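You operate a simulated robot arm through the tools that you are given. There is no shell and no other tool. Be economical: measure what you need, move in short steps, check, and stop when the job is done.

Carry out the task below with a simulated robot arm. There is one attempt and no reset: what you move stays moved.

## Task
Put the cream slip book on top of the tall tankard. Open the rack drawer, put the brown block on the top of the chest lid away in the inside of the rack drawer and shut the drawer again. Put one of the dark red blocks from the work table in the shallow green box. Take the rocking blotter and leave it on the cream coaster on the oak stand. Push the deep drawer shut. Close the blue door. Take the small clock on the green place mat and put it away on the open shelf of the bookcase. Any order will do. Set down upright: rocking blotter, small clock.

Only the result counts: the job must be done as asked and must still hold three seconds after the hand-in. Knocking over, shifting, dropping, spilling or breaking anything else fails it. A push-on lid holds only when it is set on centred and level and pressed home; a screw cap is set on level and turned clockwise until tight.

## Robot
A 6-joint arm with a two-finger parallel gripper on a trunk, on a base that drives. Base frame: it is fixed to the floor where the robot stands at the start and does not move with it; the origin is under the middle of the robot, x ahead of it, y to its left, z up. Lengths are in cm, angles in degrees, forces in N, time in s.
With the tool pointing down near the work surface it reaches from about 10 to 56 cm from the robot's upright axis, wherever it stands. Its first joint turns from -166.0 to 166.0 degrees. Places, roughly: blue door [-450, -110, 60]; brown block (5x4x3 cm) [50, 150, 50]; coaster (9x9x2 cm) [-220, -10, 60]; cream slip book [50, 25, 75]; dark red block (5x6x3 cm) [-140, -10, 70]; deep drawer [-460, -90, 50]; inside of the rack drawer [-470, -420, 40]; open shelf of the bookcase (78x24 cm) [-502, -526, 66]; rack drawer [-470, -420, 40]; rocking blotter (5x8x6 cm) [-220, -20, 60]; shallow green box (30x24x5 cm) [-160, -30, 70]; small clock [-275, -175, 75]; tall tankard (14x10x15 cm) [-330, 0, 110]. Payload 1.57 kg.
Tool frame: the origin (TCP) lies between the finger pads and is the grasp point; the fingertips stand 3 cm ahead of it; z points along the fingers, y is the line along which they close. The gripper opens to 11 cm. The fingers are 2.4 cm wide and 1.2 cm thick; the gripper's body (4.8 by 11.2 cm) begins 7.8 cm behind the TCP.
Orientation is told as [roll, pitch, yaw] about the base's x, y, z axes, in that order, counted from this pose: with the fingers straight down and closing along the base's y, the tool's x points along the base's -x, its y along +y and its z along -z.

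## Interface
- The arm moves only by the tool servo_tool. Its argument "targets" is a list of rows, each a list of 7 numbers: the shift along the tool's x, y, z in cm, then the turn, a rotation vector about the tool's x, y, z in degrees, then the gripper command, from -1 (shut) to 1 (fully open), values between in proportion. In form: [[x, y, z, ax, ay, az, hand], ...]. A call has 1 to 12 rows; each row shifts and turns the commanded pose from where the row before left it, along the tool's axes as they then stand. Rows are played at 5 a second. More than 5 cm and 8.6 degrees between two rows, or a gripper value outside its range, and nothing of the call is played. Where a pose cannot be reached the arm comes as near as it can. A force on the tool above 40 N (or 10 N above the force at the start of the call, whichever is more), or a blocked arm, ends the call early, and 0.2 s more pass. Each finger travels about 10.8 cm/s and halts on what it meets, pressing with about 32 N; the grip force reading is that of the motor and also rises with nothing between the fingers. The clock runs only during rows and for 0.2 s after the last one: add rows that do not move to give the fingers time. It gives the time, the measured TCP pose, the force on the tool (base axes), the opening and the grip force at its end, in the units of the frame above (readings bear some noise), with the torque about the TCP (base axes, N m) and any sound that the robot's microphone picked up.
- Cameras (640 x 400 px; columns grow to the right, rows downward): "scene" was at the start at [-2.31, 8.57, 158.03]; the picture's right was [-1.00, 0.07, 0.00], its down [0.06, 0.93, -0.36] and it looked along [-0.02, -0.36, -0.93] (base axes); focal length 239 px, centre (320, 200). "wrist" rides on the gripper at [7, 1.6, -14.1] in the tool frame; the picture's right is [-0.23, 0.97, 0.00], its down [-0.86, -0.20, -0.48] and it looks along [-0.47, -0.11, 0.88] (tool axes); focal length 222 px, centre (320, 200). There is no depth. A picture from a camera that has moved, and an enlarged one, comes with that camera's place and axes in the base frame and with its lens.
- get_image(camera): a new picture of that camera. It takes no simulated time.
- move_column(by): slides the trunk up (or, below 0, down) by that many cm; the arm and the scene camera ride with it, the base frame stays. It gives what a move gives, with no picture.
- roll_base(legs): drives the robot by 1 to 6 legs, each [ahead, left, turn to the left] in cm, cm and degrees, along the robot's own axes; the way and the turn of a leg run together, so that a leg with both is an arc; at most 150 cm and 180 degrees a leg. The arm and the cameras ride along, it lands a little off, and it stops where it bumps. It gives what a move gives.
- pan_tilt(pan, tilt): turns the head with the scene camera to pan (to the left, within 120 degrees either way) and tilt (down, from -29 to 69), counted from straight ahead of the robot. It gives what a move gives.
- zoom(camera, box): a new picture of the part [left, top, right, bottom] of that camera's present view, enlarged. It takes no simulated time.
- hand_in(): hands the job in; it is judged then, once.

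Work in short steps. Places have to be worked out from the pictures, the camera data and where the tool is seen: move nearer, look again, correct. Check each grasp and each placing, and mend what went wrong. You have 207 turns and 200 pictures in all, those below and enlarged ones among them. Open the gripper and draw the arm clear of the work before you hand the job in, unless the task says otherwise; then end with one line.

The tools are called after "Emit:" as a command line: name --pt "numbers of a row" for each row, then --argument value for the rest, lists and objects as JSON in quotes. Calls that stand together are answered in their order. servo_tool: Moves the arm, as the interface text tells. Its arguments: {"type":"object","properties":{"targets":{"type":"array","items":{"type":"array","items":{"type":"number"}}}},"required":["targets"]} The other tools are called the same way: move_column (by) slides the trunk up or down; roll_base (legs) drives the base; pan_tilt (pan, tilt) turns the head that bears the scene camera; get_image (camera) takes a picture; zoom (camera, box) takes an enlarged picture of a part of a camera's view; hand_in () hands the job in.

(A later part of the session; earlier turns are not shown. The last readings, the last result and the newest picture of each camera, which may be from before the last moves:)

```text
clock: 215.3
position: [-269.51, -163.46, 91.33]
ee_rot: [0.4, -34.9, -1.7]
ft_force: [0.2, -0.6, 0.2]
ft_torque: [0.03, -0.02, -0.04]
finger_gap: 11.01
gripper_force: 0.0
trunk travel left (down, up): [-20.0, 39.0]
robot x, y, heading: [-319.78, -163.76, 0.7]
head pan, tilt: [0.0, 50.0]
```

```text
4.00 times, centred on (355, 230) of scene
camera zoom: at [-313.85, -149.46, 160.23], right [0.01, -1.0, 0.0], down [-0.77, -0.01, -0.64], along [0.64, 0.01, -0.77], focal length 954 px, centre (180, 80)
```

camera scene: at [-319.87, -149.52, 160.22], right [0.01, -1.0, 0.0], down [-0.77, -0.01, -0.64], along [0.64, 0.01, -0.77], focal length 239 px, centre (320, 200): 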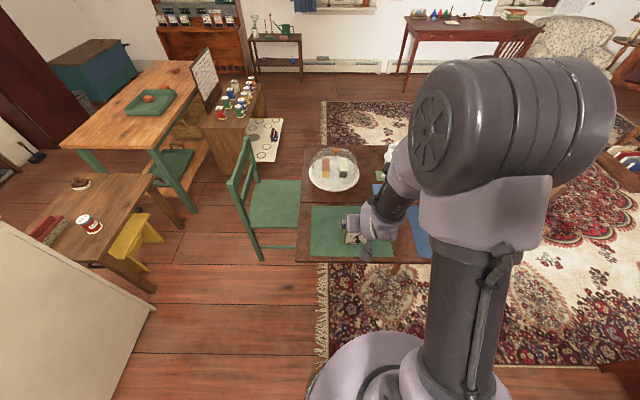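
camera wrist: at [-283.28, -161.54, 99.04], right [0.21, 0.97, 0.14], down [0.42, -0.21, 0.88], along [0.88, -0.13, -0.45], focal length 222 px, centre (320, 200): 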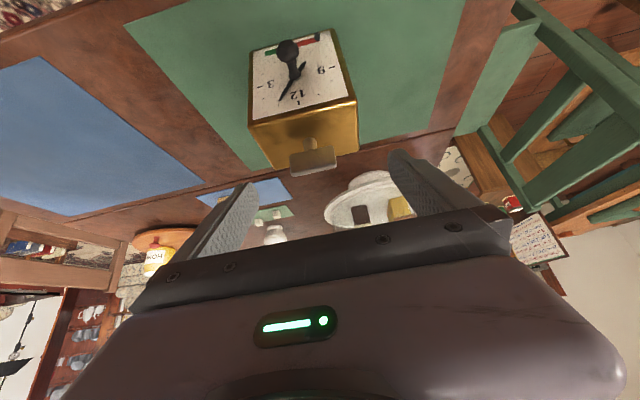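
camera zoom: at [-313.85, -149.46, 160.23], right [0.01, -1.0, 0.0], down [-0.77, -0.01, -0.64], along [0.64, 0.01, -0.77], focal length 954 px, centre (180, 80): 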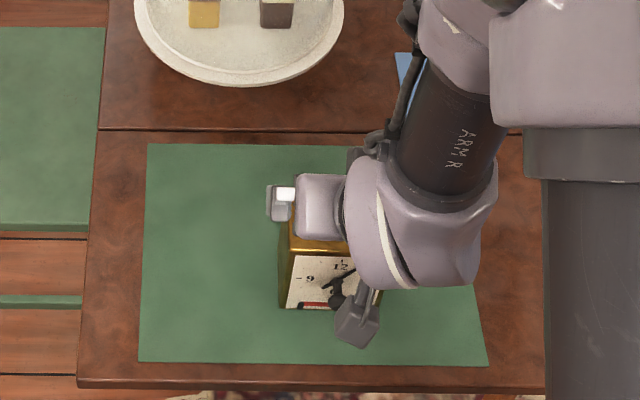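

Aligned (clock center y −163.55). Descend 10.6 cm in small steps.

Emit:
servo_tool --pt "1.15 0 1.64 0 0 0 1" --pt "1.15 0 1.64 0 0 0 1" --pt "1.15 0 1.64 0 0 0 1" --pt "1.15 0 1.64 0 0 0 1" --pt "0.75 0 1.07 0 0 0 1" --pt "0.75 0 1.07 0 0 0 1" --pt "0 0 0 0 0 0 1"

Emit:
get_image --camera "wrist"

```text
clock: 216.9
position: [-269.46, -163.37, 80.85]
ee_rot: [0.4, -34.9, -1.4]
ft_force: [-0.4, 0.5, 0.1]
ft_torque: [0.01, 0.02, 0.0]
finger_gap: 10.98
gripper_force: 0.0
trunk travel left (down, up): [-20.0, 39.0]
robot x, y, heading: [-319.53, -163.44, 0.9]
head pan, tilt: [0.0, 50.0]
```

```text
97 pictures are left
camera wrist: at [-283.32, -161.45, 88.47], right [0.21, 0.97, 0.14], down [0.42, -0.21, 0.88], along [0.88, -0.13, -0.45], focal length 222 px, centre (320, 200)
```

wrist: 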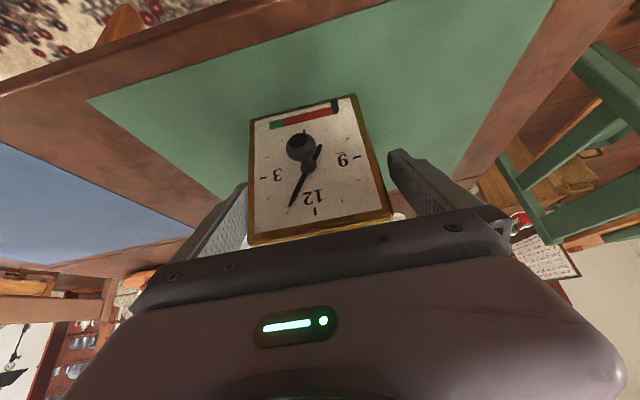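

Fingers straddle the clock. Close.

Emit:
servo_tool --pt "0 0 0 0 0 0 0.7" --pt "0 0 0 0 0 0 0.4" --pt "0 0 0 0 0 0 0" --pt "0 0 0 0 0 0 -1" --pt "0 0 0 0 0 0 -1"

Emit:
get_image --camera "wrist"

```text
clock: 218.1
position: [-269.44, -163.45, 80.91]
ee_rot: [0.5, -34.9, -1.6]
ft_force: [-0.4, -0.5, 0.3]
ft_torque: [-0.33, -0.06, -0.07]
finger_gap: 10.0
gripper_force: 32.0
trunk travel left (down, up): [-20.0, 39.0]
robot x, y, heading: [-319.48, -163.46, 0.8]
head pan, tilt: [0.0, 50.0]
```

```text
96 pictures are left
camera wrist: at [-283.32, -161.46, 88.49], right [0.21, 0.97, 0.14], down [0.42, -0.21, 0.88], along [0.88, -0.13, -0.45], focal length 222 px, centre (320, 200)
```

wrist: 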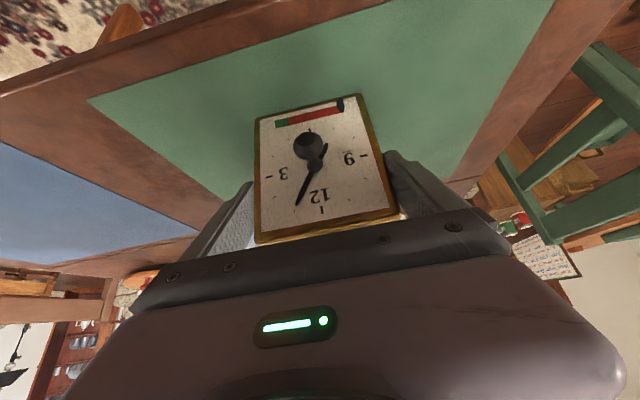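

Held at 10.0 cm. Lift and check.

Emit:
servo_tool --pt "-0.57 0 -0.82 0 0 0 -1" --pt "-1.15 0 -1.64 0 0 0 -1" --pt "-1.15 0 -1.64 0 0 0 -1" --pt "-1.15 0 -1.64 0 0 0 -1" --pt "-2.0 0 -2.86 0 0 0 -1" --pt "0 0 0 0 0 0 -1"

Emit:
get_image --camera "wrist"

Emit:
zoom --camera "scene" --box '[270, 160, 430, 280]'

```text
clock: 219.5
position: [-269.73, -163.42, 91.38]
ee_rot: [0.5, -34.9, -1.6]
ft_force: [0.3, 0.2, -7.6]
ft_torque: [0.01, 0.22, -0.02]
finger_gap: 10.0
gripper_force: 32.1
trunk travel left (down, up): [-20.0, 39.0]
robot x, y, heading: [-319.21, -163.65, 0.8]
head pan, tilt: [0.0, 50.0]
```

```text
95 pictures are left
camera wrist: at [-283.46, -161.57, 99.02], right [0.21, 0.97, 0.14], down [0.42, -0.21, 0.88], along [0.88, -0.13, -0.45], focal length 222 px, centre (320, 200)
```

wrist: 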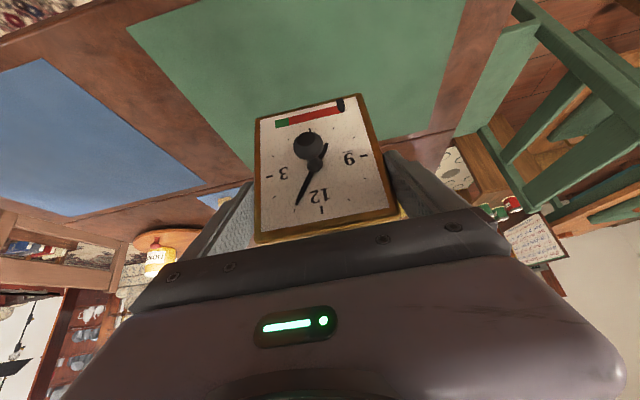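

```text
3.33 times, centred on (350, 220) of scene
camera zoom: at [-313.74, -149.46, 160.21], right [0.01, -1.0, 0.0], down [-0.77, -0.01, -0.64], along [0.64, 0.01, -0.77], focal length 795 px, centre (220, 133)
```

zoom: 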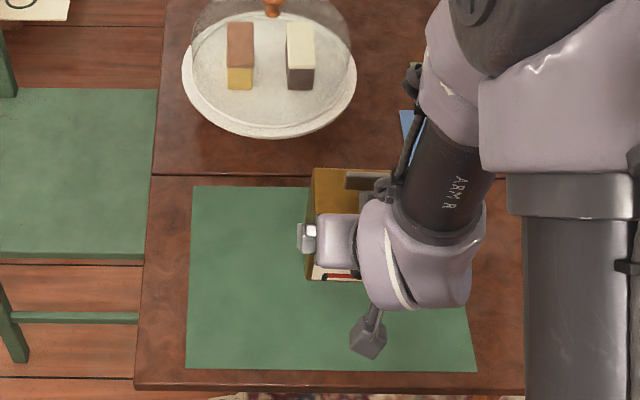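

Clock lifted securely. Raise, back off, turn to face −y and drive down the corridor (x≈-392).

Emit:
servo_tool --pt "-2.0 0 -2.86 0 0 0 -1" --pt "-2.0 0 -2.86 0 0 0 -1" --pt "0 0 0 0 0 0 -1"

Emit:
roll_base --legs '[[-48, 0, 0], [0, 0, -91], [0, -25, 0], [150, 0, 0], [70, 0, 0]]'

Emit:
pan_tilt --pan -15 --tilt 25

Emit:
get_image --camera "scene"

```text
clock: 220.3
position: [-269.51, -163.71, 98.27]
ee_rot: [0.4, -34.9, -1.6]
ft_force: [-0.4, -0.6, -7.2]
ft_torque: [0.03, 0.26, -0.05]
finger_gap: 9.97
gripper_force: 32.1
trunk travel left (down, up): [-20.0, 39.0]
robot x, y, heading: [-319.59, -163.66, 0.8]
head pan, tilt: [0.0, 50.0]
```

```text
clock: 238.9
position: [-381.85, -435.55, 98.36]
ee_rot: [0.4, -34.9, -89.6]
ft_force: [-0.1, -0.6, -8.0]
ft_torque: [0.25, 0.0, -0.01]
finger_gap: 9.98
gripper_force: 31.9
trunk travel left (down, up): [-20.0, 39.0]
robot x, y, heading: [-383.71, -385.48, -87.1]
head pan, tilt: [0.0, 50.0]
```

```text
clock: 239.8
position: [-381.83, -435.59, 98.24]
ee_rot: [0.4, -34.9, -89.7]
ft_force: [-0.4, 1.6, -8.0]
ft_torque: [0.23, -0.03, -0.03]
finger_gap: 9.98
gripper_force: 32.8
trunk travel left (down, up): [-20.0, 39.0]
robot x, y, heading: [-383.78, -385.32, -87.4]
head pan, tilt: [-15.0, 25.0]
```

```text
93 pictures are left
camera scene: at [-371.51, -391.93, 163.96], right [-0.98, 0.21, 0.0], down [0.09, 0.41, -0.91], along [-0.19, -0.89, -0.42], focal length 239 px, centre (320, 200)
```

scene: 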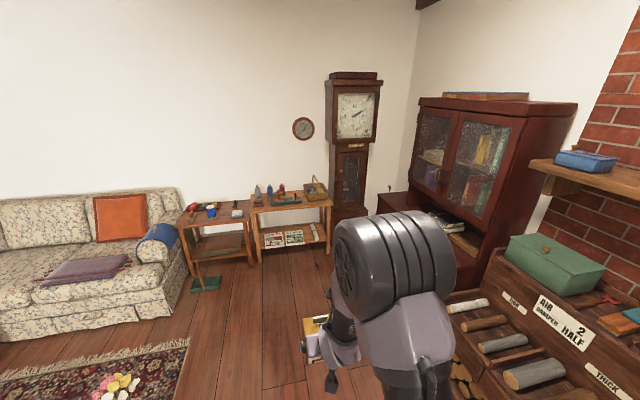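

Emit:
pan_tilt --pan -55 --tilt 30

Emit:
get_image --camera "scene"

Emit:
zoom --camera "scene" --box '[100, 60, 340, 260]'

```text
clock: 240.9
position: [-381.93, -435.57, 98.33]
ee_rot: [0.3, -34.9, -89.6]
ft_force: [-0.1, 0.0, -7.1]
ft_torque: [0.24, -0.01, -0.02]
finger_gap: 9.98
gripper_force: 31.8
trunk travel left (down, up): [-20.0, 39.0]
robot x, y, heading: [-383.19, -385.46, -87.3]
head pan, tilt: [-55.0, 30.0]
```

```text
92 pictures are left
camera scene: at [-376.7, -388.46, 163.17], right [-0.61, 0.79, 0.0], down [0.4, 0.31, -0.87], along [-0.69, -0.53, -0.5], focal length 239 px, centre (320, 200)
```

scene: 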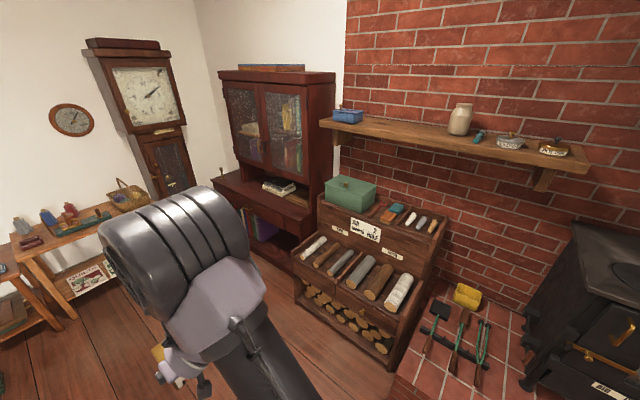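

```text
2.00 times, centred on (220, 160) of scene
camera zoom: at [-376.7, -388.46, 163.17], right [-0.61, 0.79, 0.0], down [0.4, 0.31, -0.87], along [-0.69, -0.53, -0.5], focal length 477 px, centre (520, 280)
```

zoom: 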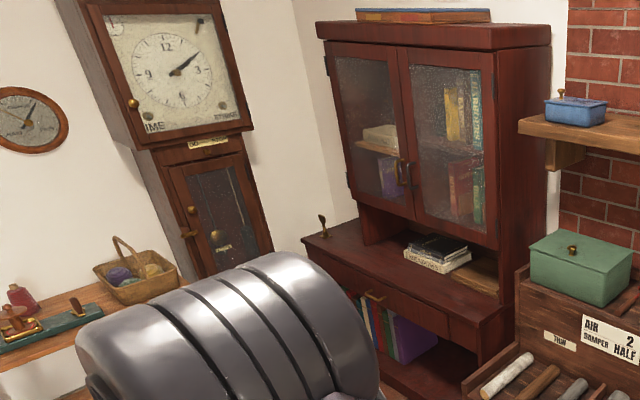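

Drive in front of the bookcase and face it.

Emit:
roll_base --legs '[[105, 0, 0], [0, 0, -92], [15, 36, 0]]'

Emit:
pan_tilt --pan 0 --tilt 30

Emit:
get_image --camera "scene"

Emit:
get_image --camera "wrist"

```text
clock: 252.1
position: [-440.97, -527.09, 98.4]
ee_rot: [0.4, -34.9, -179.0]
ft_force: [-0.6, -0.5, -7.8]
ft_torque: [0.04, -0.24, -0.01]
finger_gap: 9.97
gripper_force: 31.6
trunk travel left (down, up): [-20.0, 39.0]
robot x, y, heading: [-391.3, -524.68, -176.7]
head pan, tilt: [-55.0, 30.0]
```

```text
clock: 253.3
position: [-440.93, -526.99, 98.4]
ee_rot: [0.4, -34.8, -179.1]
ft_force: [-0.8, 0.4, -8.0]
ft_torque: [0.04, -0.23, 0.01]
finger_gap: 9.99
gripper_force: 32.1
trunk travel left (down, up): [-20.0, 39.0]
robot x, y, heading: [-391.08, -524.7, -176.9]
head pan, tilt: [0.0, 30.0]
```

```text
90 pictures are left
camera scene: at [-397.35, -539.02, 163.17], right [-0.06, 1.0, 0.0], down [0.5, 0.03, -0.87], along [-0.86, -0.05, -0.5], focal length 239 px, centre (320, 200)
```

scene: 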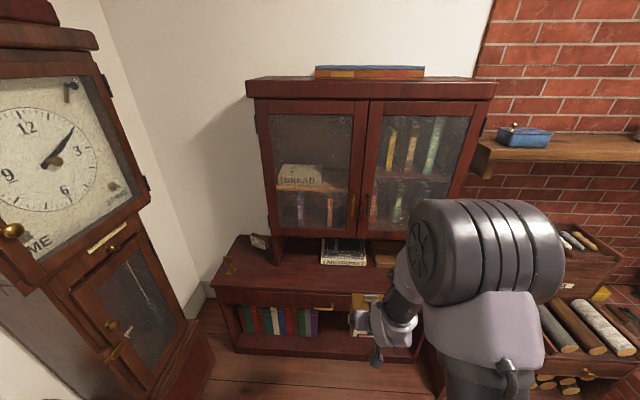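

```text
89 pictures are left
camera wrist: at [-427.2, -528.34, 105.97], right [-0.17, -0.98, 0.14], down [-0.43, 0.2, 0.88], along [-0.89, 0.09, -0.45], focal length 222 px, centre (320, 200)
```

wrist: 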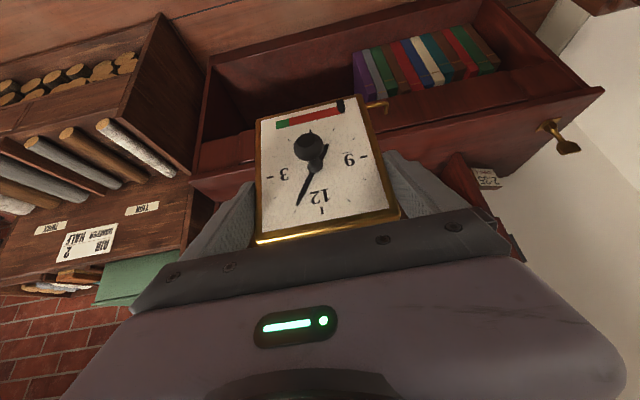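

Emit:
zoom --camera "scene" --box '[200, 170, 440, 360]'

```text
2.11 times, centred on (320, 265) of scene
camera zoom: at [-397.35, -539.02, 163.17], right [-0.06, 1.0, 0.0], down [0.5, 0.03, -0.87], along [-0.86, -0.05, -0.5], focal length 502 px, centre (320, 63)
```

zoom: 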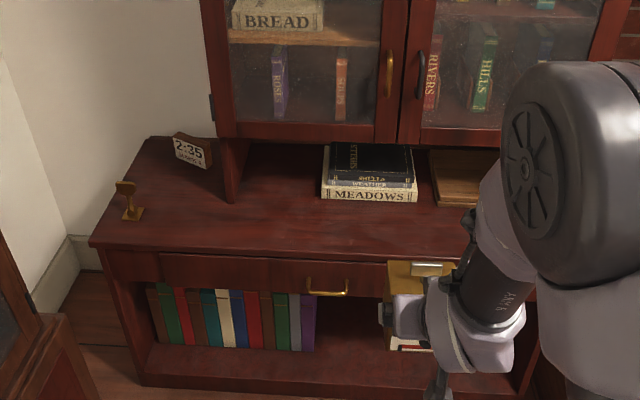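

The open shelf is the niche under the upper cabinet (x −490…−514, z 66–88). The free spot is left of the books, y≈−556. Shift left, approach, and lower to about z 76.

Emit:
roll_base --legs '[[0, 29, -3], [22, 0, 0]]'

Emit:
servo_tool --pt "2.0 0 2.86 0 0 0 -1" --pt "2.0 0 2.86 0 0 0 -1" --pt "2.0 0 2.86 0 0 0 -1" --pt "2.0 0 2.86 0 0 0 -1" --pt "2.0 0 2.86 0 0 0 -1" --pt "1.5 0 2.1 0 0 0 -1" --pt "0 0 0 0 0 0 -1"

Emit:
pan_tilt --pan 15 --tilt 40

Emit:
get_image --camera "scene"

Emit:
get_image --camera "wrist"

```text
clock: 256.6
position: [-462.33, -553.25, 98.25]
ee_rot: [0.4, -34.7, 177.9]
ft_force: [-0.6, -0.7, -7.0]
ft_torque: [-0.02, -0.25, -0.01]
finger_gap: 10.02
gripper_force: 32.5
trunk travel left (down, up): [-20.0, 39.0]
robot x, y, heading: [-412.5, -553.58, -179.7]
head pan, tilt: [0.0, 30.0]
```

```text
clock: 258.2
position: [-462.37, -553.34, 78.26]
ee_rot: [0.4, -34.9, 178.0]
ft_force: [-0.9, 0.2, -7.3]
ft_torque: [0.02, -0.26, 0.0]
finger_gap: 9.99
gripper_force: 32.0
trunk travel left (down, up): [-20.0, 39.0]
robot x, y, heading: [-412.45, -553.96, -179.9]
head pan, tilt: [0.0, 30.0]
```

```text
clock: 258.9
position: [-462.33, -553.34, 78.35]
ee_rot: [0.3, -34.8, 177.9]
ft_force: [-0.2, -1.1, -8.1]
ft_torque: [0.01, -0.25, 0.01]
finger_gap: 10.0
gripper_force: 31.5
trunk travel left (down, up): [-20.0, 39.0]
robot x, y, heading: [-412.54, -553.56, -179.8]
head pan, tilt: [15.0, 40.0]
```

```text
87 pictures are left
camera scene: at [-418.66, -569.74, 161.64], right [-0.26, 0.97, 0.0], down [0.62, 0.17, -0.77], along [-0.74, -0.2, -0.64], focal length 239 px, centre (320, 200)
```

scene: 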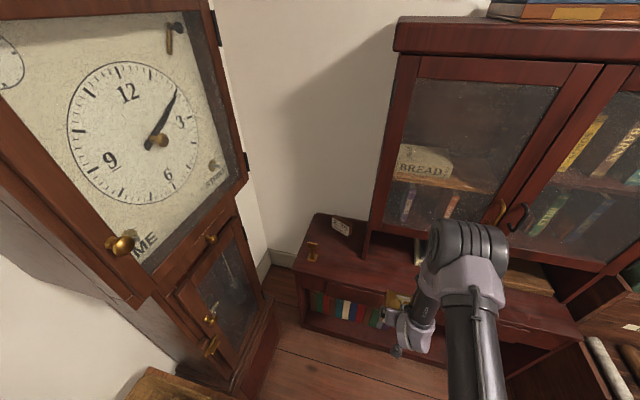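

```text
86 pictures are left
camera wrist: at [-448.61, -555.45, 85.96], right [-0.22, -0.97, 0.14], down [-0.42, 0.22, 0.88], along [-0.88, 0.13, -0.45], focal length 222 px, centre (320, 200)
```

wrist: 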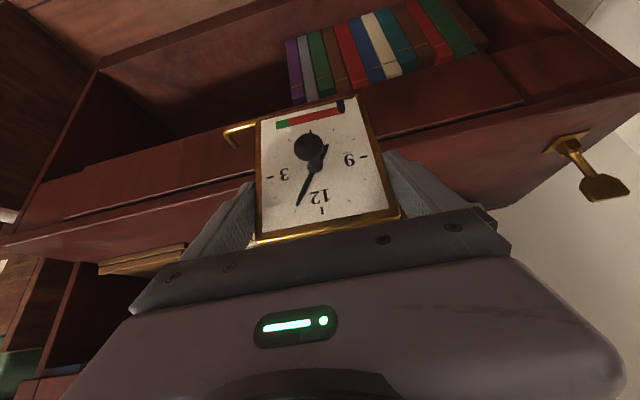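

Emit:
zoom --camera "scene" --box '[300, 200, 500, 350]'

```text
2.67 times, centred on (400, 275) of scene
camera zoom: at [-418.66, -569.74, 161.64], right [-0.26, 0.97, 0.0], down [0.62, 0.17, -0.77], along [-0.74, -0.2, -0.64], focal length 636 px, centre (107, 0)
```

zoom: 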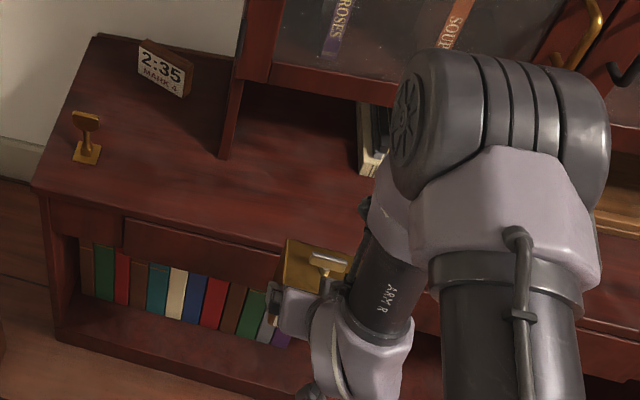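

Free zone y −567…−544. Lower to z≈75.7, shift to y −555.5, and drive in 20 cm.

Emit:
servo_tool --pt "1.5 2.2 2.1 0 0 0 -1" --pt "0 0 0 0 0 0 -1"

Emit:
roll_base --legs '[[20, 0, 0]]'

Emit:
zoom --camera "scene" --box '[280, 190, 480, 340]'

Emit:
get_image --camera "wrist"

```text
clock: 259.6
position: [-462.4, -555.61, 75.74]
ee_rot: [0.4, -34.9, 177.7]
ft_force: [-0.3, -0.1, -7.3]
ft_torque: [-0.02, -0.28, 0.02]
finger_gap: 10.02
gripper_force: 31.5
trunk travel left (down, up): [-20.0, 39.0]
robot x, y, heading: [-412.31, -554.01, -179.9]
head pan, tilt: [15.0, 40.0]
```

```text
clock: 261.1
position: [-482.45, -555.74, 75.69]
ee_rot: [0.4, -34.8, 177.8]
ft_force: [0.5, -0.7, -7.7]
ft_torque: [0.0, -0.3, 0.0]
finger_gap: 9.99
gripper_force: 31.9
trunk travel left (down, up): [-20.0, 39.0]
robot x, y, heading: [-432.51, -554.02, -179.9]
head pan, tilt: [15.0, 40.0]
```

```text
2.67 times, centred on (380, 265) of scene
camera zoom: at [-438.69, -569.82, 161.63], right [-0.26, 0.96, 0.0], down [0.62, 0.17, -0.77], along [-0.74, -0.2, -0.64], focal length 636 px, centre (160, 27)
```

zoom: 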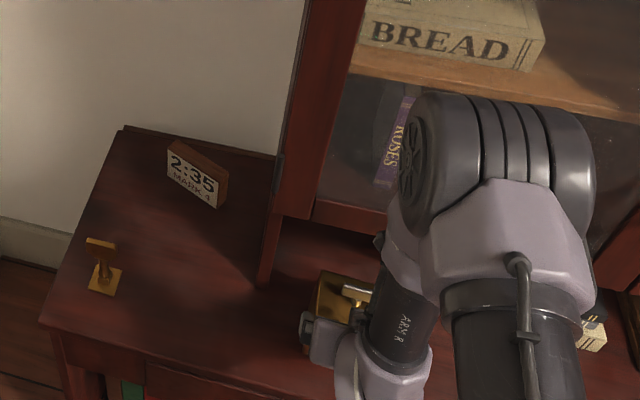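

```text
83 pictures are left
camera wrist: at [-468.67, -557.78, 83.39], right [-0.22, -0.97, 0.14], down [-0.42, 0.22, 0.88], along [-0.88, 0.13, -0.46], focal length 222 px, centre (320, 200)
```

wrist: 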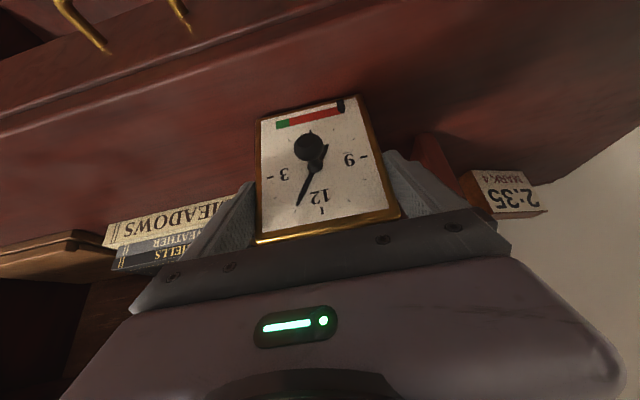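

Extend with the arm (keeps the elbow away from the cabinet).

Emit:
servo_tool --pt "-1.64 0 1.15 0 0 0 -1" --pt "-1.64 0 1.15 0 0 0 -1" --pt "-1.64 0 1.15 0 0 0 -1" --pt "0 0 0 0 0 0 -1"

Emit:
get_image --camera "scene"

Emit:
get_image --camera "wrist"

```text
clock: 262.1
position: [-488.21, -555.52, 75.78]
ee_rot: [0.4, -34.9, 177.9]
ft_force: [-0.4, -0.8, -7.8]
ft_torque: [-0.03, -0.25, 0.01]
finger_gap: 9.98
gripper_force: 31.8
trunk travel left (down, up): [-20.0, 39.0]
robot x, y, heading: [-432.35, -553.49, -179.5]
head pan, tilt: [15.0, 40.0]
```

```text
82 pictures are left
camera scene: at [-438.59, -569.81, 161.64], right [-0.26, 0.96, 0.0], down [0.62, 0.17, -0.77], along [-0.74, -0.2, -0.64], focal length 239 px, centre (320, 200)
```

scene: 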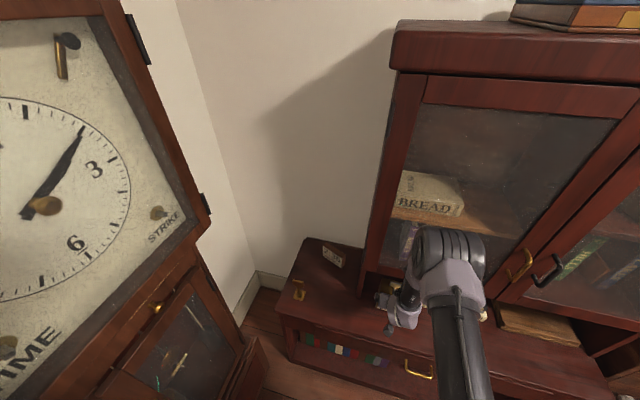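

```text
81 pictures are left
camera wrist: at [-474.6, -557.59, 83.46], right [-0.22, -0.97, 0.14], down [-0.42, 0.22, 0.88], along [-0.88, 0.13, -0.45], focal length 222 px, centre (320, 200)
```

wrist: 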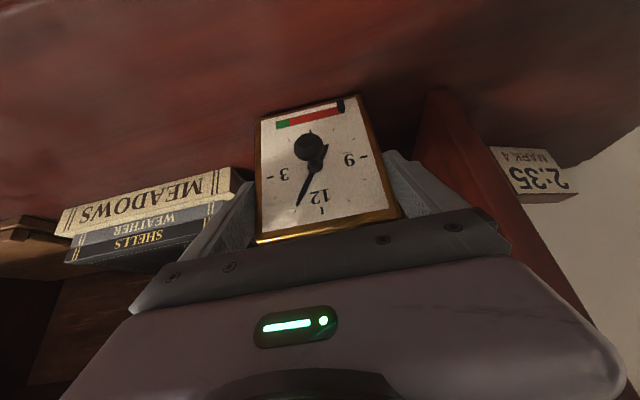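

Clear on both sides. Continue inward 5.5 cm.

Emit:
servo_tool --pt "-1.23 0 0.86 0 0 0 -1" --pt "-1.23 0 0.86 0 0 0 -1" --pt "-1.23 0 0.86 0 0 0 -1" --pt "-0.8 0 0.57 0 0 0 -1" --pt "0 0 0 0 0 0 -1"

Emit:
zoom --camera "scene" --box '[340, 190, 520, 340]'

Emit:
get_image --camera "wrist"

```text
clock: 263.4
position: [-493.72, -555.25, 75.77]
ee_rot: [0.4, -34.8, 177.9]
ft_force: [-0.7, 0.1, -7.4]
ft_torque: [0.02, -0.24, -0.03]
finger_gap: 10.0
gripper_force: 31.9
trunk travel left (down, up): [-20.0, 39.0]
robot x, y, heading: [-432.35, -553.65, -179.8]
head pan, tilt: [15.0, 40.0]
```

```text
2.67 times, centred on (430, 265) of scene
camera zoom: at [-438.61, -569.81, 161.64], right [-0.26, 0.96, 0.0], down [0.62, 0.17, -0.77], along [-0.74, -0.2, -0.64], focal length 636 px, centre (27, 27)
```

zoom: 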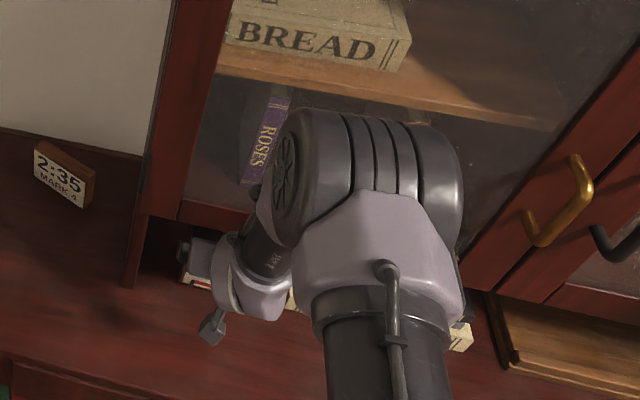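

```text
79 pictures are left
camera wrist: at [-480.1, -557.41, 83.33], right [-0.22, -0.97, 0.14], down [-0.42, 0.22, 0.88], along [-0.88, 0.13, -0.46], focal length 222 px, centre (320, 200)
```

wrist: 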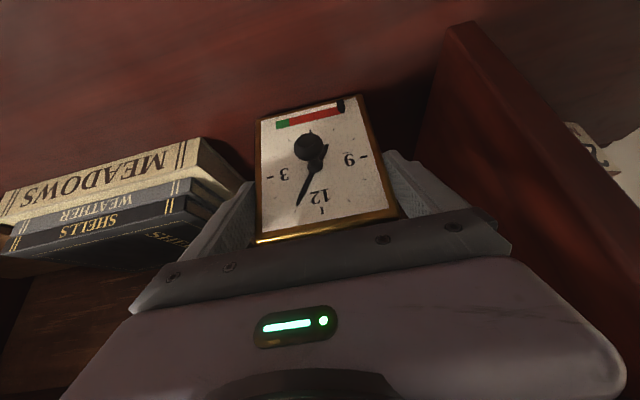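

Another 1.3 cm in, then lower gently.

Emit:
servo_tool --pt "-0.53 0 0.37 0 0 0 -1" --pt "-0.53 0 0.37 0 0 0 -1" --pt "0.86 0 1.23 0 0 0 -1" --pt "0.86 0 1.23 0 0 0 -1" --pt "0.29 0 0.41 0 0 0 -1"

```text
clock: 264.6
position: [-495.16, -555.29, 72.57]
ee_rot: [0.5, -35.3, 177.9]
ft_force: [-3.6, 2.4, 27.1]
ft_torque: [1.24, -0.01, -0.02]
finger_gap: 10.02
gripper_force: 32.1
trunk travel left (down, up): [-20.0, 39.0]
robot x, y, heading: [-432.64, -554.19, -179.5]
head pan, tilt: [15.0, 40.0]
```

Contact. Relieve slightly and release.

Emit:
servo_tool --pt "-0.17 0 -0.25 0 0 0 -1" --pt "0 0 0 0 0 0 -1"

Emit:
get_image --camera "wrist"

```text
clock: 265.1
position: [-494.98, -555.29, 72.61]
ee_rot: [0.5, -34.8, 177.9]
ft_force: [-3.7, -1.6, 3.5]
ft_torque: [0.47, 0.7, 0.24]
finger_gap: 9.99
gripper_force: 31.7
trunk travel left (down, up): [-20.0, 39.0]
robot x, y, heading: [-432.57, -553.82, -179.9]
head pan, tilt: [15.0, 40.0]
```

```text
78 pictures are left
camera wrist: at [-481.29, -557.44, 80.25], right [-0.22, -0.97, 0.14], down [-0.42, 0.22, 0.88], along [-0.88, 0.13, -0.46], focal length 222 px, centre (320, 200)
```

wrist: 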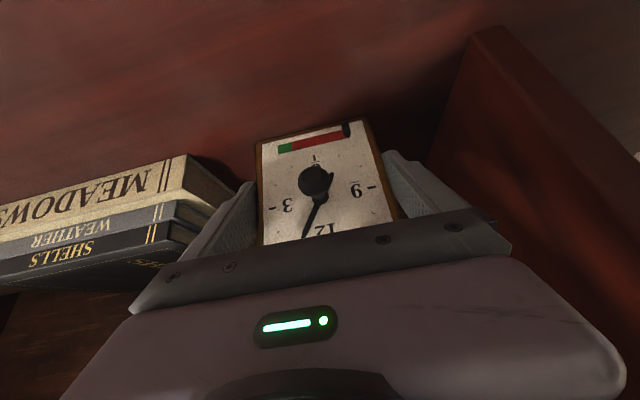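

The clock's base rests on the shelf (slid slightly up in the grip). Open slowly.

Emit:
servo_tool --pt "0 0 0 0 0 0 0.85" --pt "0 0 0 0 0 0 0.9" --pt "0 0 0 0 0 0 1" --pt "0 0 0 0 0 0 1"

Emit:
get_image --camera "wrist"

```text
clock: 266.1
position: [-495.25, -555.39, 72.54]
ee_rot: [0.4, -34.8, 177.9]
ft_force: [0.1, 0.3, 0.5]
ft_torque: [0.01, -0.03, -0.04]
finger_gap: 10.99
gripper_force: 0.0
trunk travel left (down, up): [-20.0, 39.0]
robot x, y, heading: [-432.87, -553.8, -179.7]
head pan, tilt: [15.0, 40.0]
```

```text
77 pictures are left
camera wrist: at [-481.38, -557.4, 80.31], right [-0.22, -0.97, 0.14], down [-0.42, 0.22, 0.88], along [-0.88, 0.14, -0.45], focal length 222 px, centre (320, 200)
```

wrist: 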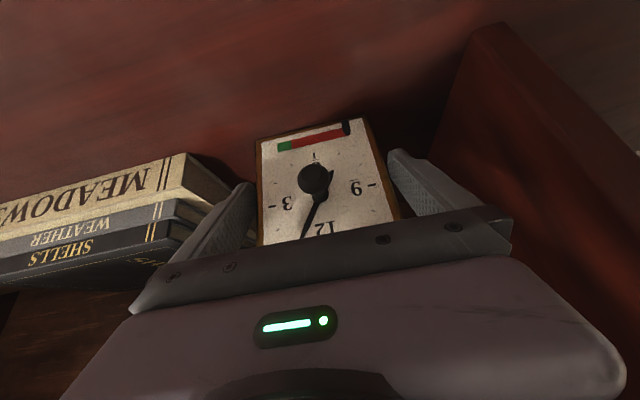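

Clock stands free. Back straight out with the base.

Emit:
roll_base --legs '[[-8, 0, 0], [-18, 0, 0]]'

Emit:
get_image --camera "wrist"

Emit:
zoom --camera "scene" --box '[280, 170, 480, 320]'

```text
clock: 268.3
position: [-469.13, -555.27, 72.83]
ee_rot: [0.4, -34.8, 178.0]
ft_force: [0.4, 0.3, 1.1]
ft_torque: [0.02, 0.02, 0.01]
finger_gap: 10.99
gripper_force: 0.0
trunk travel left (down, up): [-20.0, 39.0]
robot x, y, heading: [-406.55, -553.54, -179.8]
head pan, tilt: [15.0, 40.0]
```

```text
76 pictures are left
camera wrist: at [-455.43, -557.37, 80.35], right [-0.22, -0.97, 0.14], down [-0.42, 0.22, 0.88], along [-0.88, 0.13, -0.45], focal length 222 px, centre (320, 200)
```

wrist: 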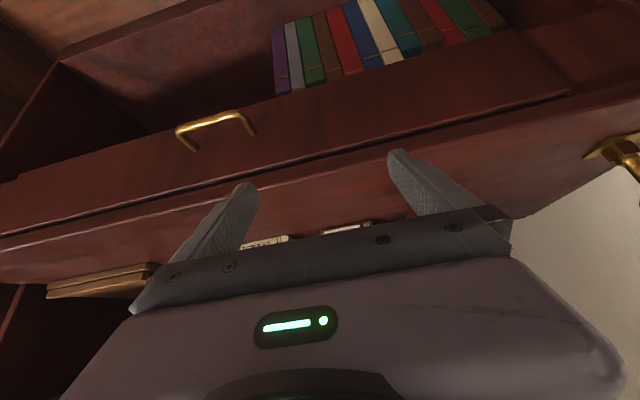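

```text
2.67 times, centred on (380, 245) of scene
camera zoom: at [-412.49, -569.71, 161.65], right [-0.26, 0.96, 0.0], down [0.62, 0.17, -0.77], along [-0.74, -0.2, -0.64], focal length 636 px, centre (160, 80)
```

zoom: 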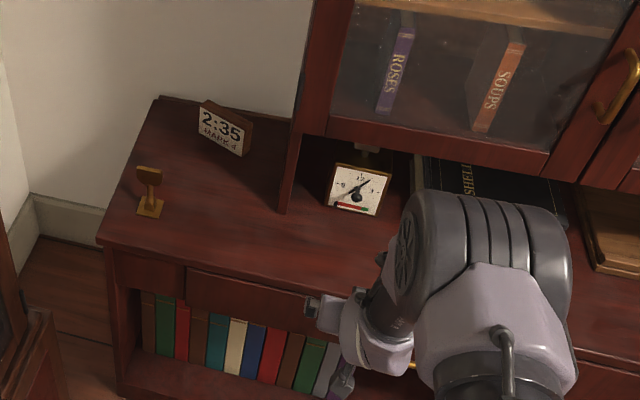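

Clock placed upright in the niche. Back up, straighten the tool, and move in front of the rack.

Emit:
roll_base --legs '[[-20, 0, 0]]'

Emit:
servo_tool --pt "2 0 -4 0 7 0 1" --pt "2 0 -4 0 7 0 1" --pt "2 0 -4 0 7 0 1" --pt "1 0 -4 0 7 0 0" --pt "0 0 -4 0 6.8 0 0" --pt "4 0 0 0 0 0 0" --pt "4 0 0 0 0 0 0" --pt "0 0 0 0 0 0 0"

Emit:
roll_base --legs '[[0, -130, 0]]'

Emit:
pan_tilt --pan 15 --tilt 40

Emit:
get_image --camera "scene"

```text
clock: 269.9
position: [-449.2, -555.34, 72.65]
ee_rot: [0.4, -34.9, 178.2]
ft_force: [0.8, -0.3, 0.2]
ft_torque: [0.01, -0.03, -0.02]
finger_gap: 10.99
gripper_force: 0.1
trunk travel left (down, up): [-20.0, 39.0]
robot x, y, heading: [-386.66, -553.65, -179.4]
head pan, tilt: [15.0, 40.0]
```

```text
clock: 271.7
position: [-428.37, -555.82, 87.69]
ee_rot: [0.3, 0.0, 178.5]
ft_force: [-0.2, 0.2, -0.4]
ft_torque: [0.01, 0.0, 0.03]
finger_gap: 5.47
gripper_force: 0.1
out of reach, approached as far as the arm can: row 3
trunk travel left (down, up): [-20.0, 39.0]
robot x, y, heading: [-386.99, -553.62, -179.4]
head pan, tilt: [15.0, 40.0]
```

```text
clock: 278.3
position: [-429.48, -424.69, 87.52]
ee_rot: [0.3, -0.1, 178.1]
ft_force: [-0.5, -0.2, -0.2]
ft_torque: [-0.02, -0.03, -0.02]
finger_gap: 5.48
gripper_force: 0.0
trunk travel left (down, up): [-20.0, 39.0]
robot x, y, heading: [-387.59, -422.73, -179.6]
head pan, tilt: [15.0, 40.0]
```

```text
clock: 278.9
position: [-429.46, -424.82, 87.52]
ee_rot: [0.4, -0.1, 178.2]
ft_force: [-0.8, 0.3, -1.0]
ft_torque: [0.03, -0.02, 0.01]
finger_gap: 5.51
gripper_force: 0.0
trunk travel left (down, up): [-20.0, 39.0]
robot x, y, heading: [-387.79, -422.77, -179.6]
head pan, tilt: [15.0, 40.0]
```

```text
74 pictures are left
camera scene: at [-393.67, -438.72, 161.64], right [-0.26, 0.96, 0.0], down [0.62, 0.17, -0.77], along [-0.74, -0.2, -0.64], focal length 239 px, centre (320, 200)
```

scene: 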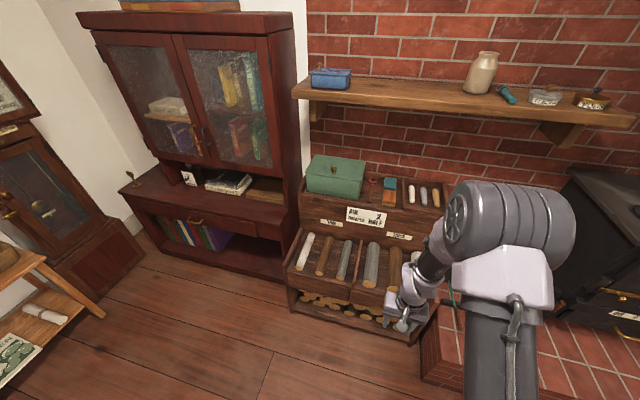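

Emit:
zoom --camera "scene" --box '[270, 150, 450, 350]'

Emit:
get_image --camera "wrist"

```text
2.00 times, centred on (360, 250) of scene
camera zoom: at [-393.67, -438.72, 161.64], right [-0.26, 0.96, 0.0], down [0.62, 0.17, -0.77], along [-0.74, -0.2, -0.64], focal length 477 px, centre (240, 100)
```

zoom: 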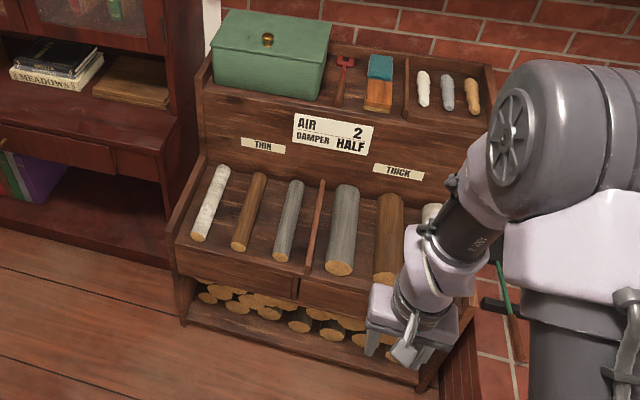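

```text
72 pictures are left
camera wrist: at [-422.59, -426.54, 101.76], right [-0.26, -0.97, 0.01], down [-0.85, 0.23, 0.48], along [-0.46, 0.12, -0.88], focal length 222 px, centre (320, 200)
```

wrist: 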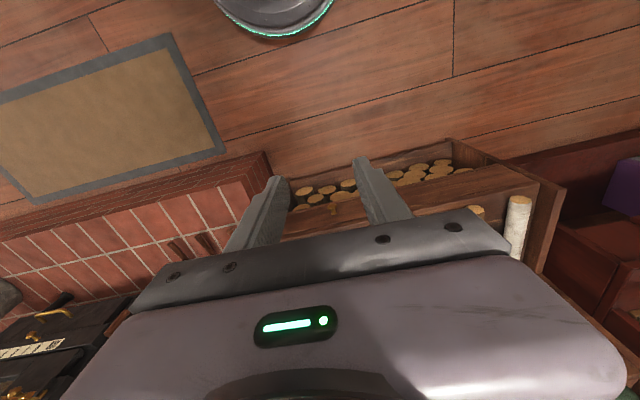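

The arm hides the rack front. Turn the body right and pan left to see it.

Emit:
roll_base --legs '[[0, 0, -50]]'

Emit:
pan_tilt --pan 55 --tilt 45

Emit:
get_image --camera "scene"

```text
clock: 281.6
position: [-415.92, -391.69, 87.65]
ee_rot: [0.4, 0.0, 128.0]
ft_force: [0.4, -0.1, 0.8]
ft_torque: [0.01, -0.03, 0.01]
finger_gap: 5.49
gripper_force: 0.0
trunk travel left (down, up): [-20.0, 39.0]
robot x, y, heading: [-387.71, -422.72, 129.6]
head pan, tilt: [15.0, 40.0]
```

```text
clock: 282.6
position: [-415.95, -391.77, 87.62]
ee_rot: [0.3, 0.0, 128.0]
ft_force: [-0.5, 0.5, 0.2]
ft_torque: [0.02, -0.01, 0.02]
finger_gap: 5.5
gripper_force: 0.2
trunk travel left (down, up): [-20.0, 39.0]
robot x, y, heading: [-387.71, -422.44, 130.0]
head pan, tilt: [55.0, 45.0]
```

```text
71 pictures are left
camera scene: at [-405.1, -433.7, 160.91], right [-0.09, 1.0, 0.0], down [0.7, 0.06, -0.71], along [-0.7, -0.06, -0.71], focal length 239 px, centre (320, 200)
```

scene: 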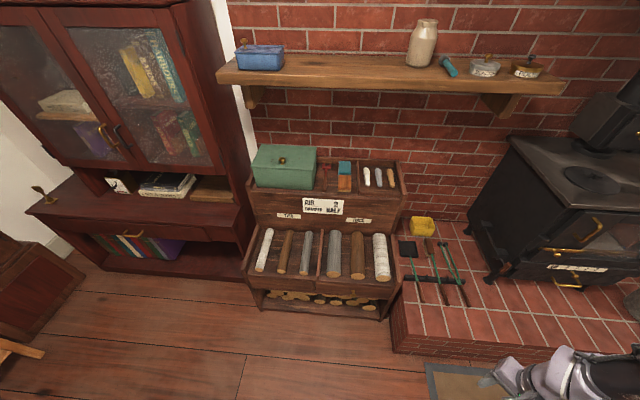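

Emit:
zoom --camera "scene" --box '[230, 200, 410, 330]'

```text
3.08 times, centred on (320, 265) of scene
camera zoom: at [-405.1, -433.7, 160.91], right [-0.09, 1.0, 0.0], down [0.7, 0.06, -0.71], along [-0.7, -0.06, -0.71], focal length 734 px, centre (320, 0)
```

zoom: 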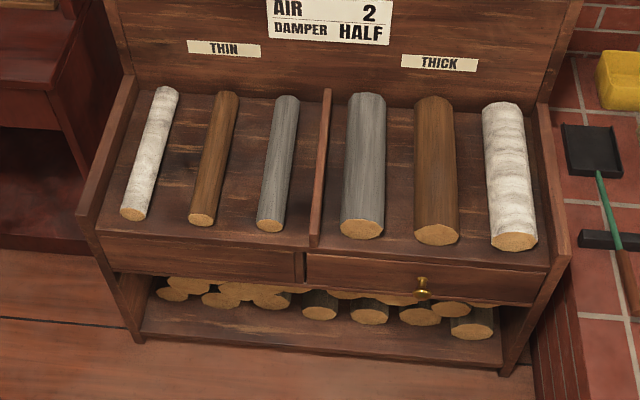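

Drawer is the right front with a gold knob ≈(-459,-421,39). Face it again, lower the trunk, and tilt the tool forward.

Emit:
roll_base --legs '[[0, 0, 50]]'

Emit:
move_column --by -20

Emit:
servo_tool --pt "-2 0 0 0 -7 0 -0.1" --pt "-2 0 0 0 -7 0 -0.1" --pt "-2 0 0 0 -7 0 -0.1" --pt "-2 0 1 0 -7 0 -0.1" --pt "-1 0 1 0 -7 0 -0.1" --pt "1 0 3 0 0 0 -0.1" --pt "2 0 3.5 0 0 0 -0.1" --pt "2 0 3.5 0 0 0 -0.1" --pt "0 0 0 0 0 0 -0.1"

Emit:
get_image --camera "wrist"

```text
clock: 285.3
position: [-429.5, -424.62, 87.59]
ee_rot: [0.5, -0.2, 178.1]
ft_force: [-0.5, -1.1, 0.5]
ft_torque: [0.0, 0.0, 0.02]
finger_gap: 5.52
gripper_force: 0.1
trunk travel left (down, up): [-20.0, 39.0]
robot x, y, heading: [-387.64, -422.92, -179.8]
head pan, tilt: [55.0, 45.0]
```

```text
clock: 287.5
position: [-429.43, -424.59, 67.63]
ee_rot: [0.3, -0.1, 178.1]
ft_force: [0.7, 0.3, 0.4]
ft_torque: [0.0, 0.03, -0.04]
finger_gap: 5.51
gripper_force: 0.0
trunk travel left (down, up): [0.0, 59.0]
robot x, y, heading: [-387.52, -422.29, -180.0]
head pan, tilt: [55.0, 45.0]
```

```text
clock: 289.5
position: [-440.16, -424.52, 56.41]
ee_rot: [0.5, -35.0, 177.8]
ft_force: [0.5, 0.1, 0.5]
ft_torque: [-0.03, -0.02, 0.01]
finger_gap: 4.95
gripper_force: 0.1
out of reach, approached as far as the arm can: row 2
trunk travel left (down, up): [0.0, 59.0]
robot x, y, heading: [-387.48, -422.73, -179.8]
head pan, tilt: [55.0, 45.0]
```

```text
69 pictures are left
camera wrist: at [-426.42, -426.61, 64.0], right [-0.22, -0.97, 0.14], down [-0.42, 0.22, 0.88], along [-0.88, 0.14, -0.45], focal length 222 px, centre (320, 200)
```

wrist: 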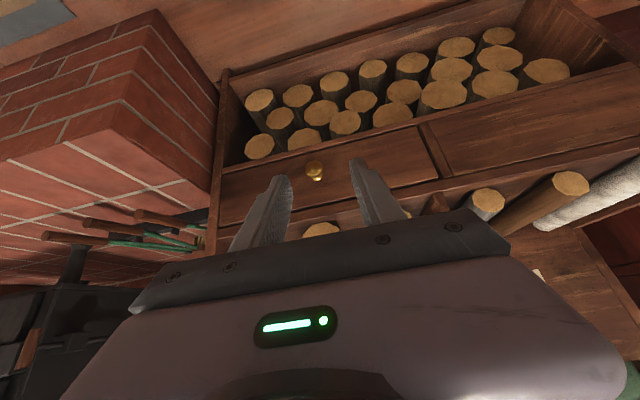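

Knob triangulated at ≈(-458,-421.4,42). Lower to its height, align y, then advance.

Emit:
servo_tool --pt "1.95 -0.78 2.78 0 0 0 -0.1" --pt "1.95 -0.78 2.78 0 0 0 -0.1" --pt "1.95 -0.78 2.78 0 0 0 -0.1" --pt "1.95 -0.78 2.78 0 0 0 -0.1" --pt "0 0 0 0 0 0 -0.1"

Emit:
roll_base --legs '[[11, 0, 0]]'

Emit:
get_image --camera "wrist"

```text
clock: 290.7
position: [-440.02, -421.68, 43.04]
ee_rot: [0.5, -35.1, 177.9]
ft_force: [0.4, 0.1, -0.5]
ft_torque: [-0.01, 0.01, 0.01]
finger_gap: 4.94
gripper_force: 0.1
trunk travel left (down, up): [0.0, 59.0]
robot x, y, heading: [-387.88, -422.6, -179.6]
head pan, tilt: [55.0, 45.0]
```

```text
clock: 291.9
position: [-451.0, -421.49, 43.03]
ee_rot: [0.5, -35.1, 177.8]
ft_force: [-0.5, -0.2, -0.2]
ft_torque: [-0.01, -0.02, 0.01]
finger_gap: 4.94
gripper_force: 0.0
trunk travel left (down, up): [0.0, 59.0]
robot x, y, heading: [-398.6, -422.54, -180.0]
head pan, tilt: [55.0, 45.0]
```

```text
68 pictures are left
camera wrist: at [-437.25, -423.74, 50.52], right [-0.22, -0.97, 0.14], down [-0.42, 0.22, 0.88], along [-0.88, 0.14, -0.45], focal length 222 px, centre (320, 200)
```

wrist: 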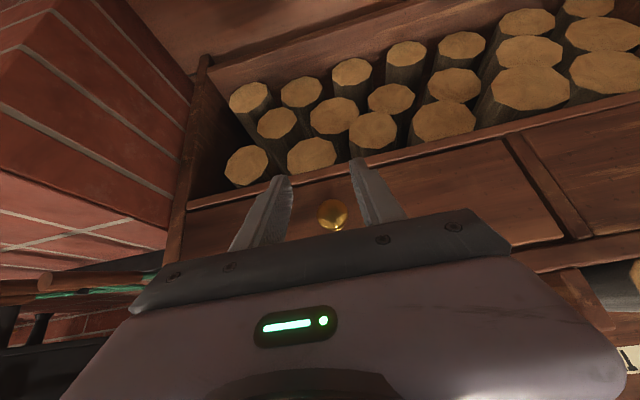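

Knob at (-458.5,-421.4,41.6). Advance 6.4 cm and close on it.

Emit:
servo_tool --pt "-1.31 0 0.92 0 0 0 -0.1" --pt "-1.31 0 0.92 0 0 0 -0.1" --pt "-1.31 0 0.92 0 0 0 -0.1" --pt "-1.31 0 0.92 0 0 0 -0.1" --pt "0 0 0 0 0 0 -0.4" --pt "0 0 0 0 0 0 -1" --pt "0 0 0 0 0 0 -1" --pt "0 0 0 0 0 0 -1"

Emit:
get_image --camera "wrist"

```text
clock: 293.7
position: [-457.1, -421.49, 42.88]
ee_rot: [0.4, -34.9, 178.0]
ft_force: [27.1, -25.0, -4.6]
ft_torque: [-0.28, -0.5, 1.01]
finger_gap: 3.21
gripper_force: 40.4
trunk travel left (down, up): [0.0, 59.0]
robot x, y, heading: [-398.68, -422.79, -179.8]
head pan, tilt: [55.0, 45.0]
```

```text
67 pictures are left
camera wrist: at [-443.42, -423.62, 50.5], right [-0.22, -0.97, 0.14], down [-0.42, 0.22, 0.88], along [-0.88, 0.13, -0.45], focal length 222 px, centre (320, 200)
```

wrist: 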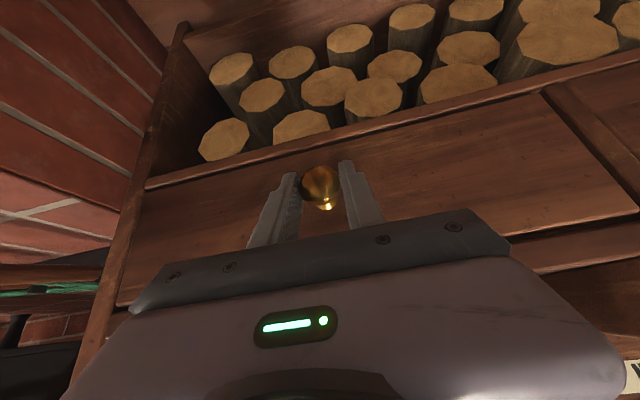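

Pinching only the front of the knob (sideways force). Reopen, go ~0.9 cm deeper and slightly lower, close again.

Emit:
servo_tool --pt "0 0 0 0 0 0 -0.1" --pt "0 0 0 0 0 0 -0.1" --pt "-0.4 0.3 1.0 0 0 0 -0.1" --pt "0 0 0 0 0 0 -0.1" --pt "0 0 0 0 0 0 -0.5" --pt "0 0 0 0 0 0 -1" --pt "0 0 0 0 0 0 -1"

Emit:
get_image --camera "wrist"

```text
clock: 294.4
position: [-457.06, -421.29, 42.6]
ee_rot: [0.3, -34.7, 177.7]
ft_force: [8.6, 0.8, 4.4]
ft_torque: [-0.09, -0.08, 0.2]
finger_gap: 4.83
gripper_force: 0.1
trunk travel left (down, up): [0.0, 59.0]
robot x, y, heading: [-398.3, -422.59, -180.0]
head pan, tilt: [55.0, 45.0]
stopped in row 3: the force on the tool passed its limit at 59 N (the readings are from after the stop); the commanded pose is now the measured one
```

```text
66 pictures are left
camera wrist: at [-443.41, -423.4, 50.39], right [-0.22, -0.97, 0.14], down [-0.42, 0.22, 0.88], along [-0.88, 0.14, -0.46], focal length 222 px, centre (320, 200)
```

wrist: 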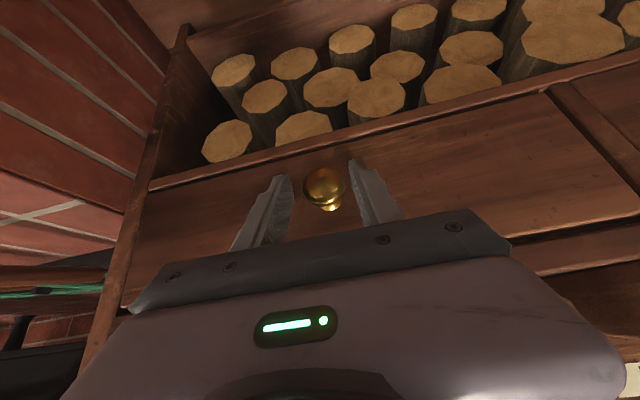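

Fingertips are at the panel; knob is well within the pads. Back off 0.3, centre, and close.

Emit:
servo_tool --pt "0.25 0.3 -0.2 0 0 0 -0.1" --pt "0 0 0 0 0 0 -0.5" --pt "0 0 0 0 0 0 -1" --pt "0 0 0 0 0 0 -1" --pt "0 0 0 0 0 0 -1"

Emit:
get_image --camera "wrist"

```text
clock: 295.6
position: [-456.95, -421.45, 42.69]
ee_rot: [0.4, -34.7, 177.7]
ft_force: [-1.9, -7.9, -1.6]
ft_torque: [-0.06, 0.06, 0.65]
finger_gap: 3.19
gripper_force: 39.8
trunk travel left (down, up): [0.0, 59.0]
robot x, y, heading: [-398.77, -422.39, -180.0]
head pan, tilt: [55.0, 45.0]
```

```text
65 pictures are left
camera wrist: at [-443.26, -423.7, 50.41], right [-0.22, -0.97, 0.14], down [-0.42, 0.22, 0.88], along [-0.88, 0.14, -0.46], focal length 222 px, centre (320, 200)
```

wrist: 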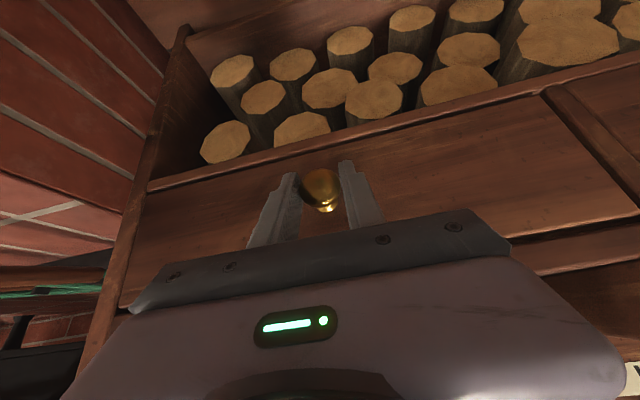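

Good grip with low residual force. Pull with the base backward in small moves.

Emit:
roll_base --legs '[[-6, 0, 0]]'

Emit:
get_image --camera "wrist"

```text
clock: 296.5
position: [-450.97, -421.61, 42.71]
ee_rot: [0.4, -34.8, 177.7]
ft_force: [1.0, -19.9, 3.1]
ft_torque: [-0.16, -0.66, 0.59]
finger_gap: 3.2
gripper_force: 40.5
trunk travel left (down, up): [0.0, 59.0]
robot x, y, heading: [-392.7, -422.65, -179.9]
head pan, tilt: [55.0, 45.0]
```

```text
64 pictures are left
camera wrist: at [-437.33, -423.71, 50.42], right [-0.22, -0.97, 0.13], down [-0.42, 0.22, 0.88], along [-0.88, 0.14, -0.46], focal length 222 px, centre (320, 200)
```

wrist: 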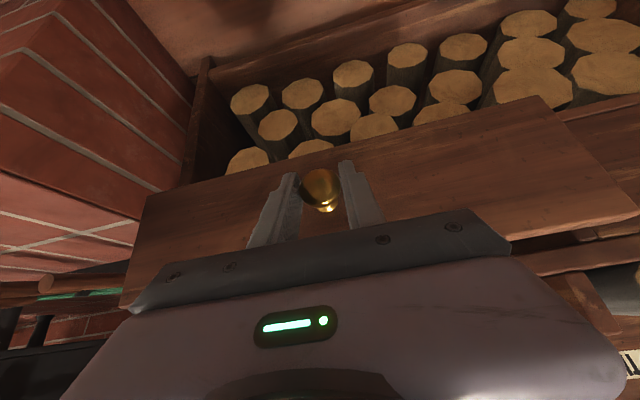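

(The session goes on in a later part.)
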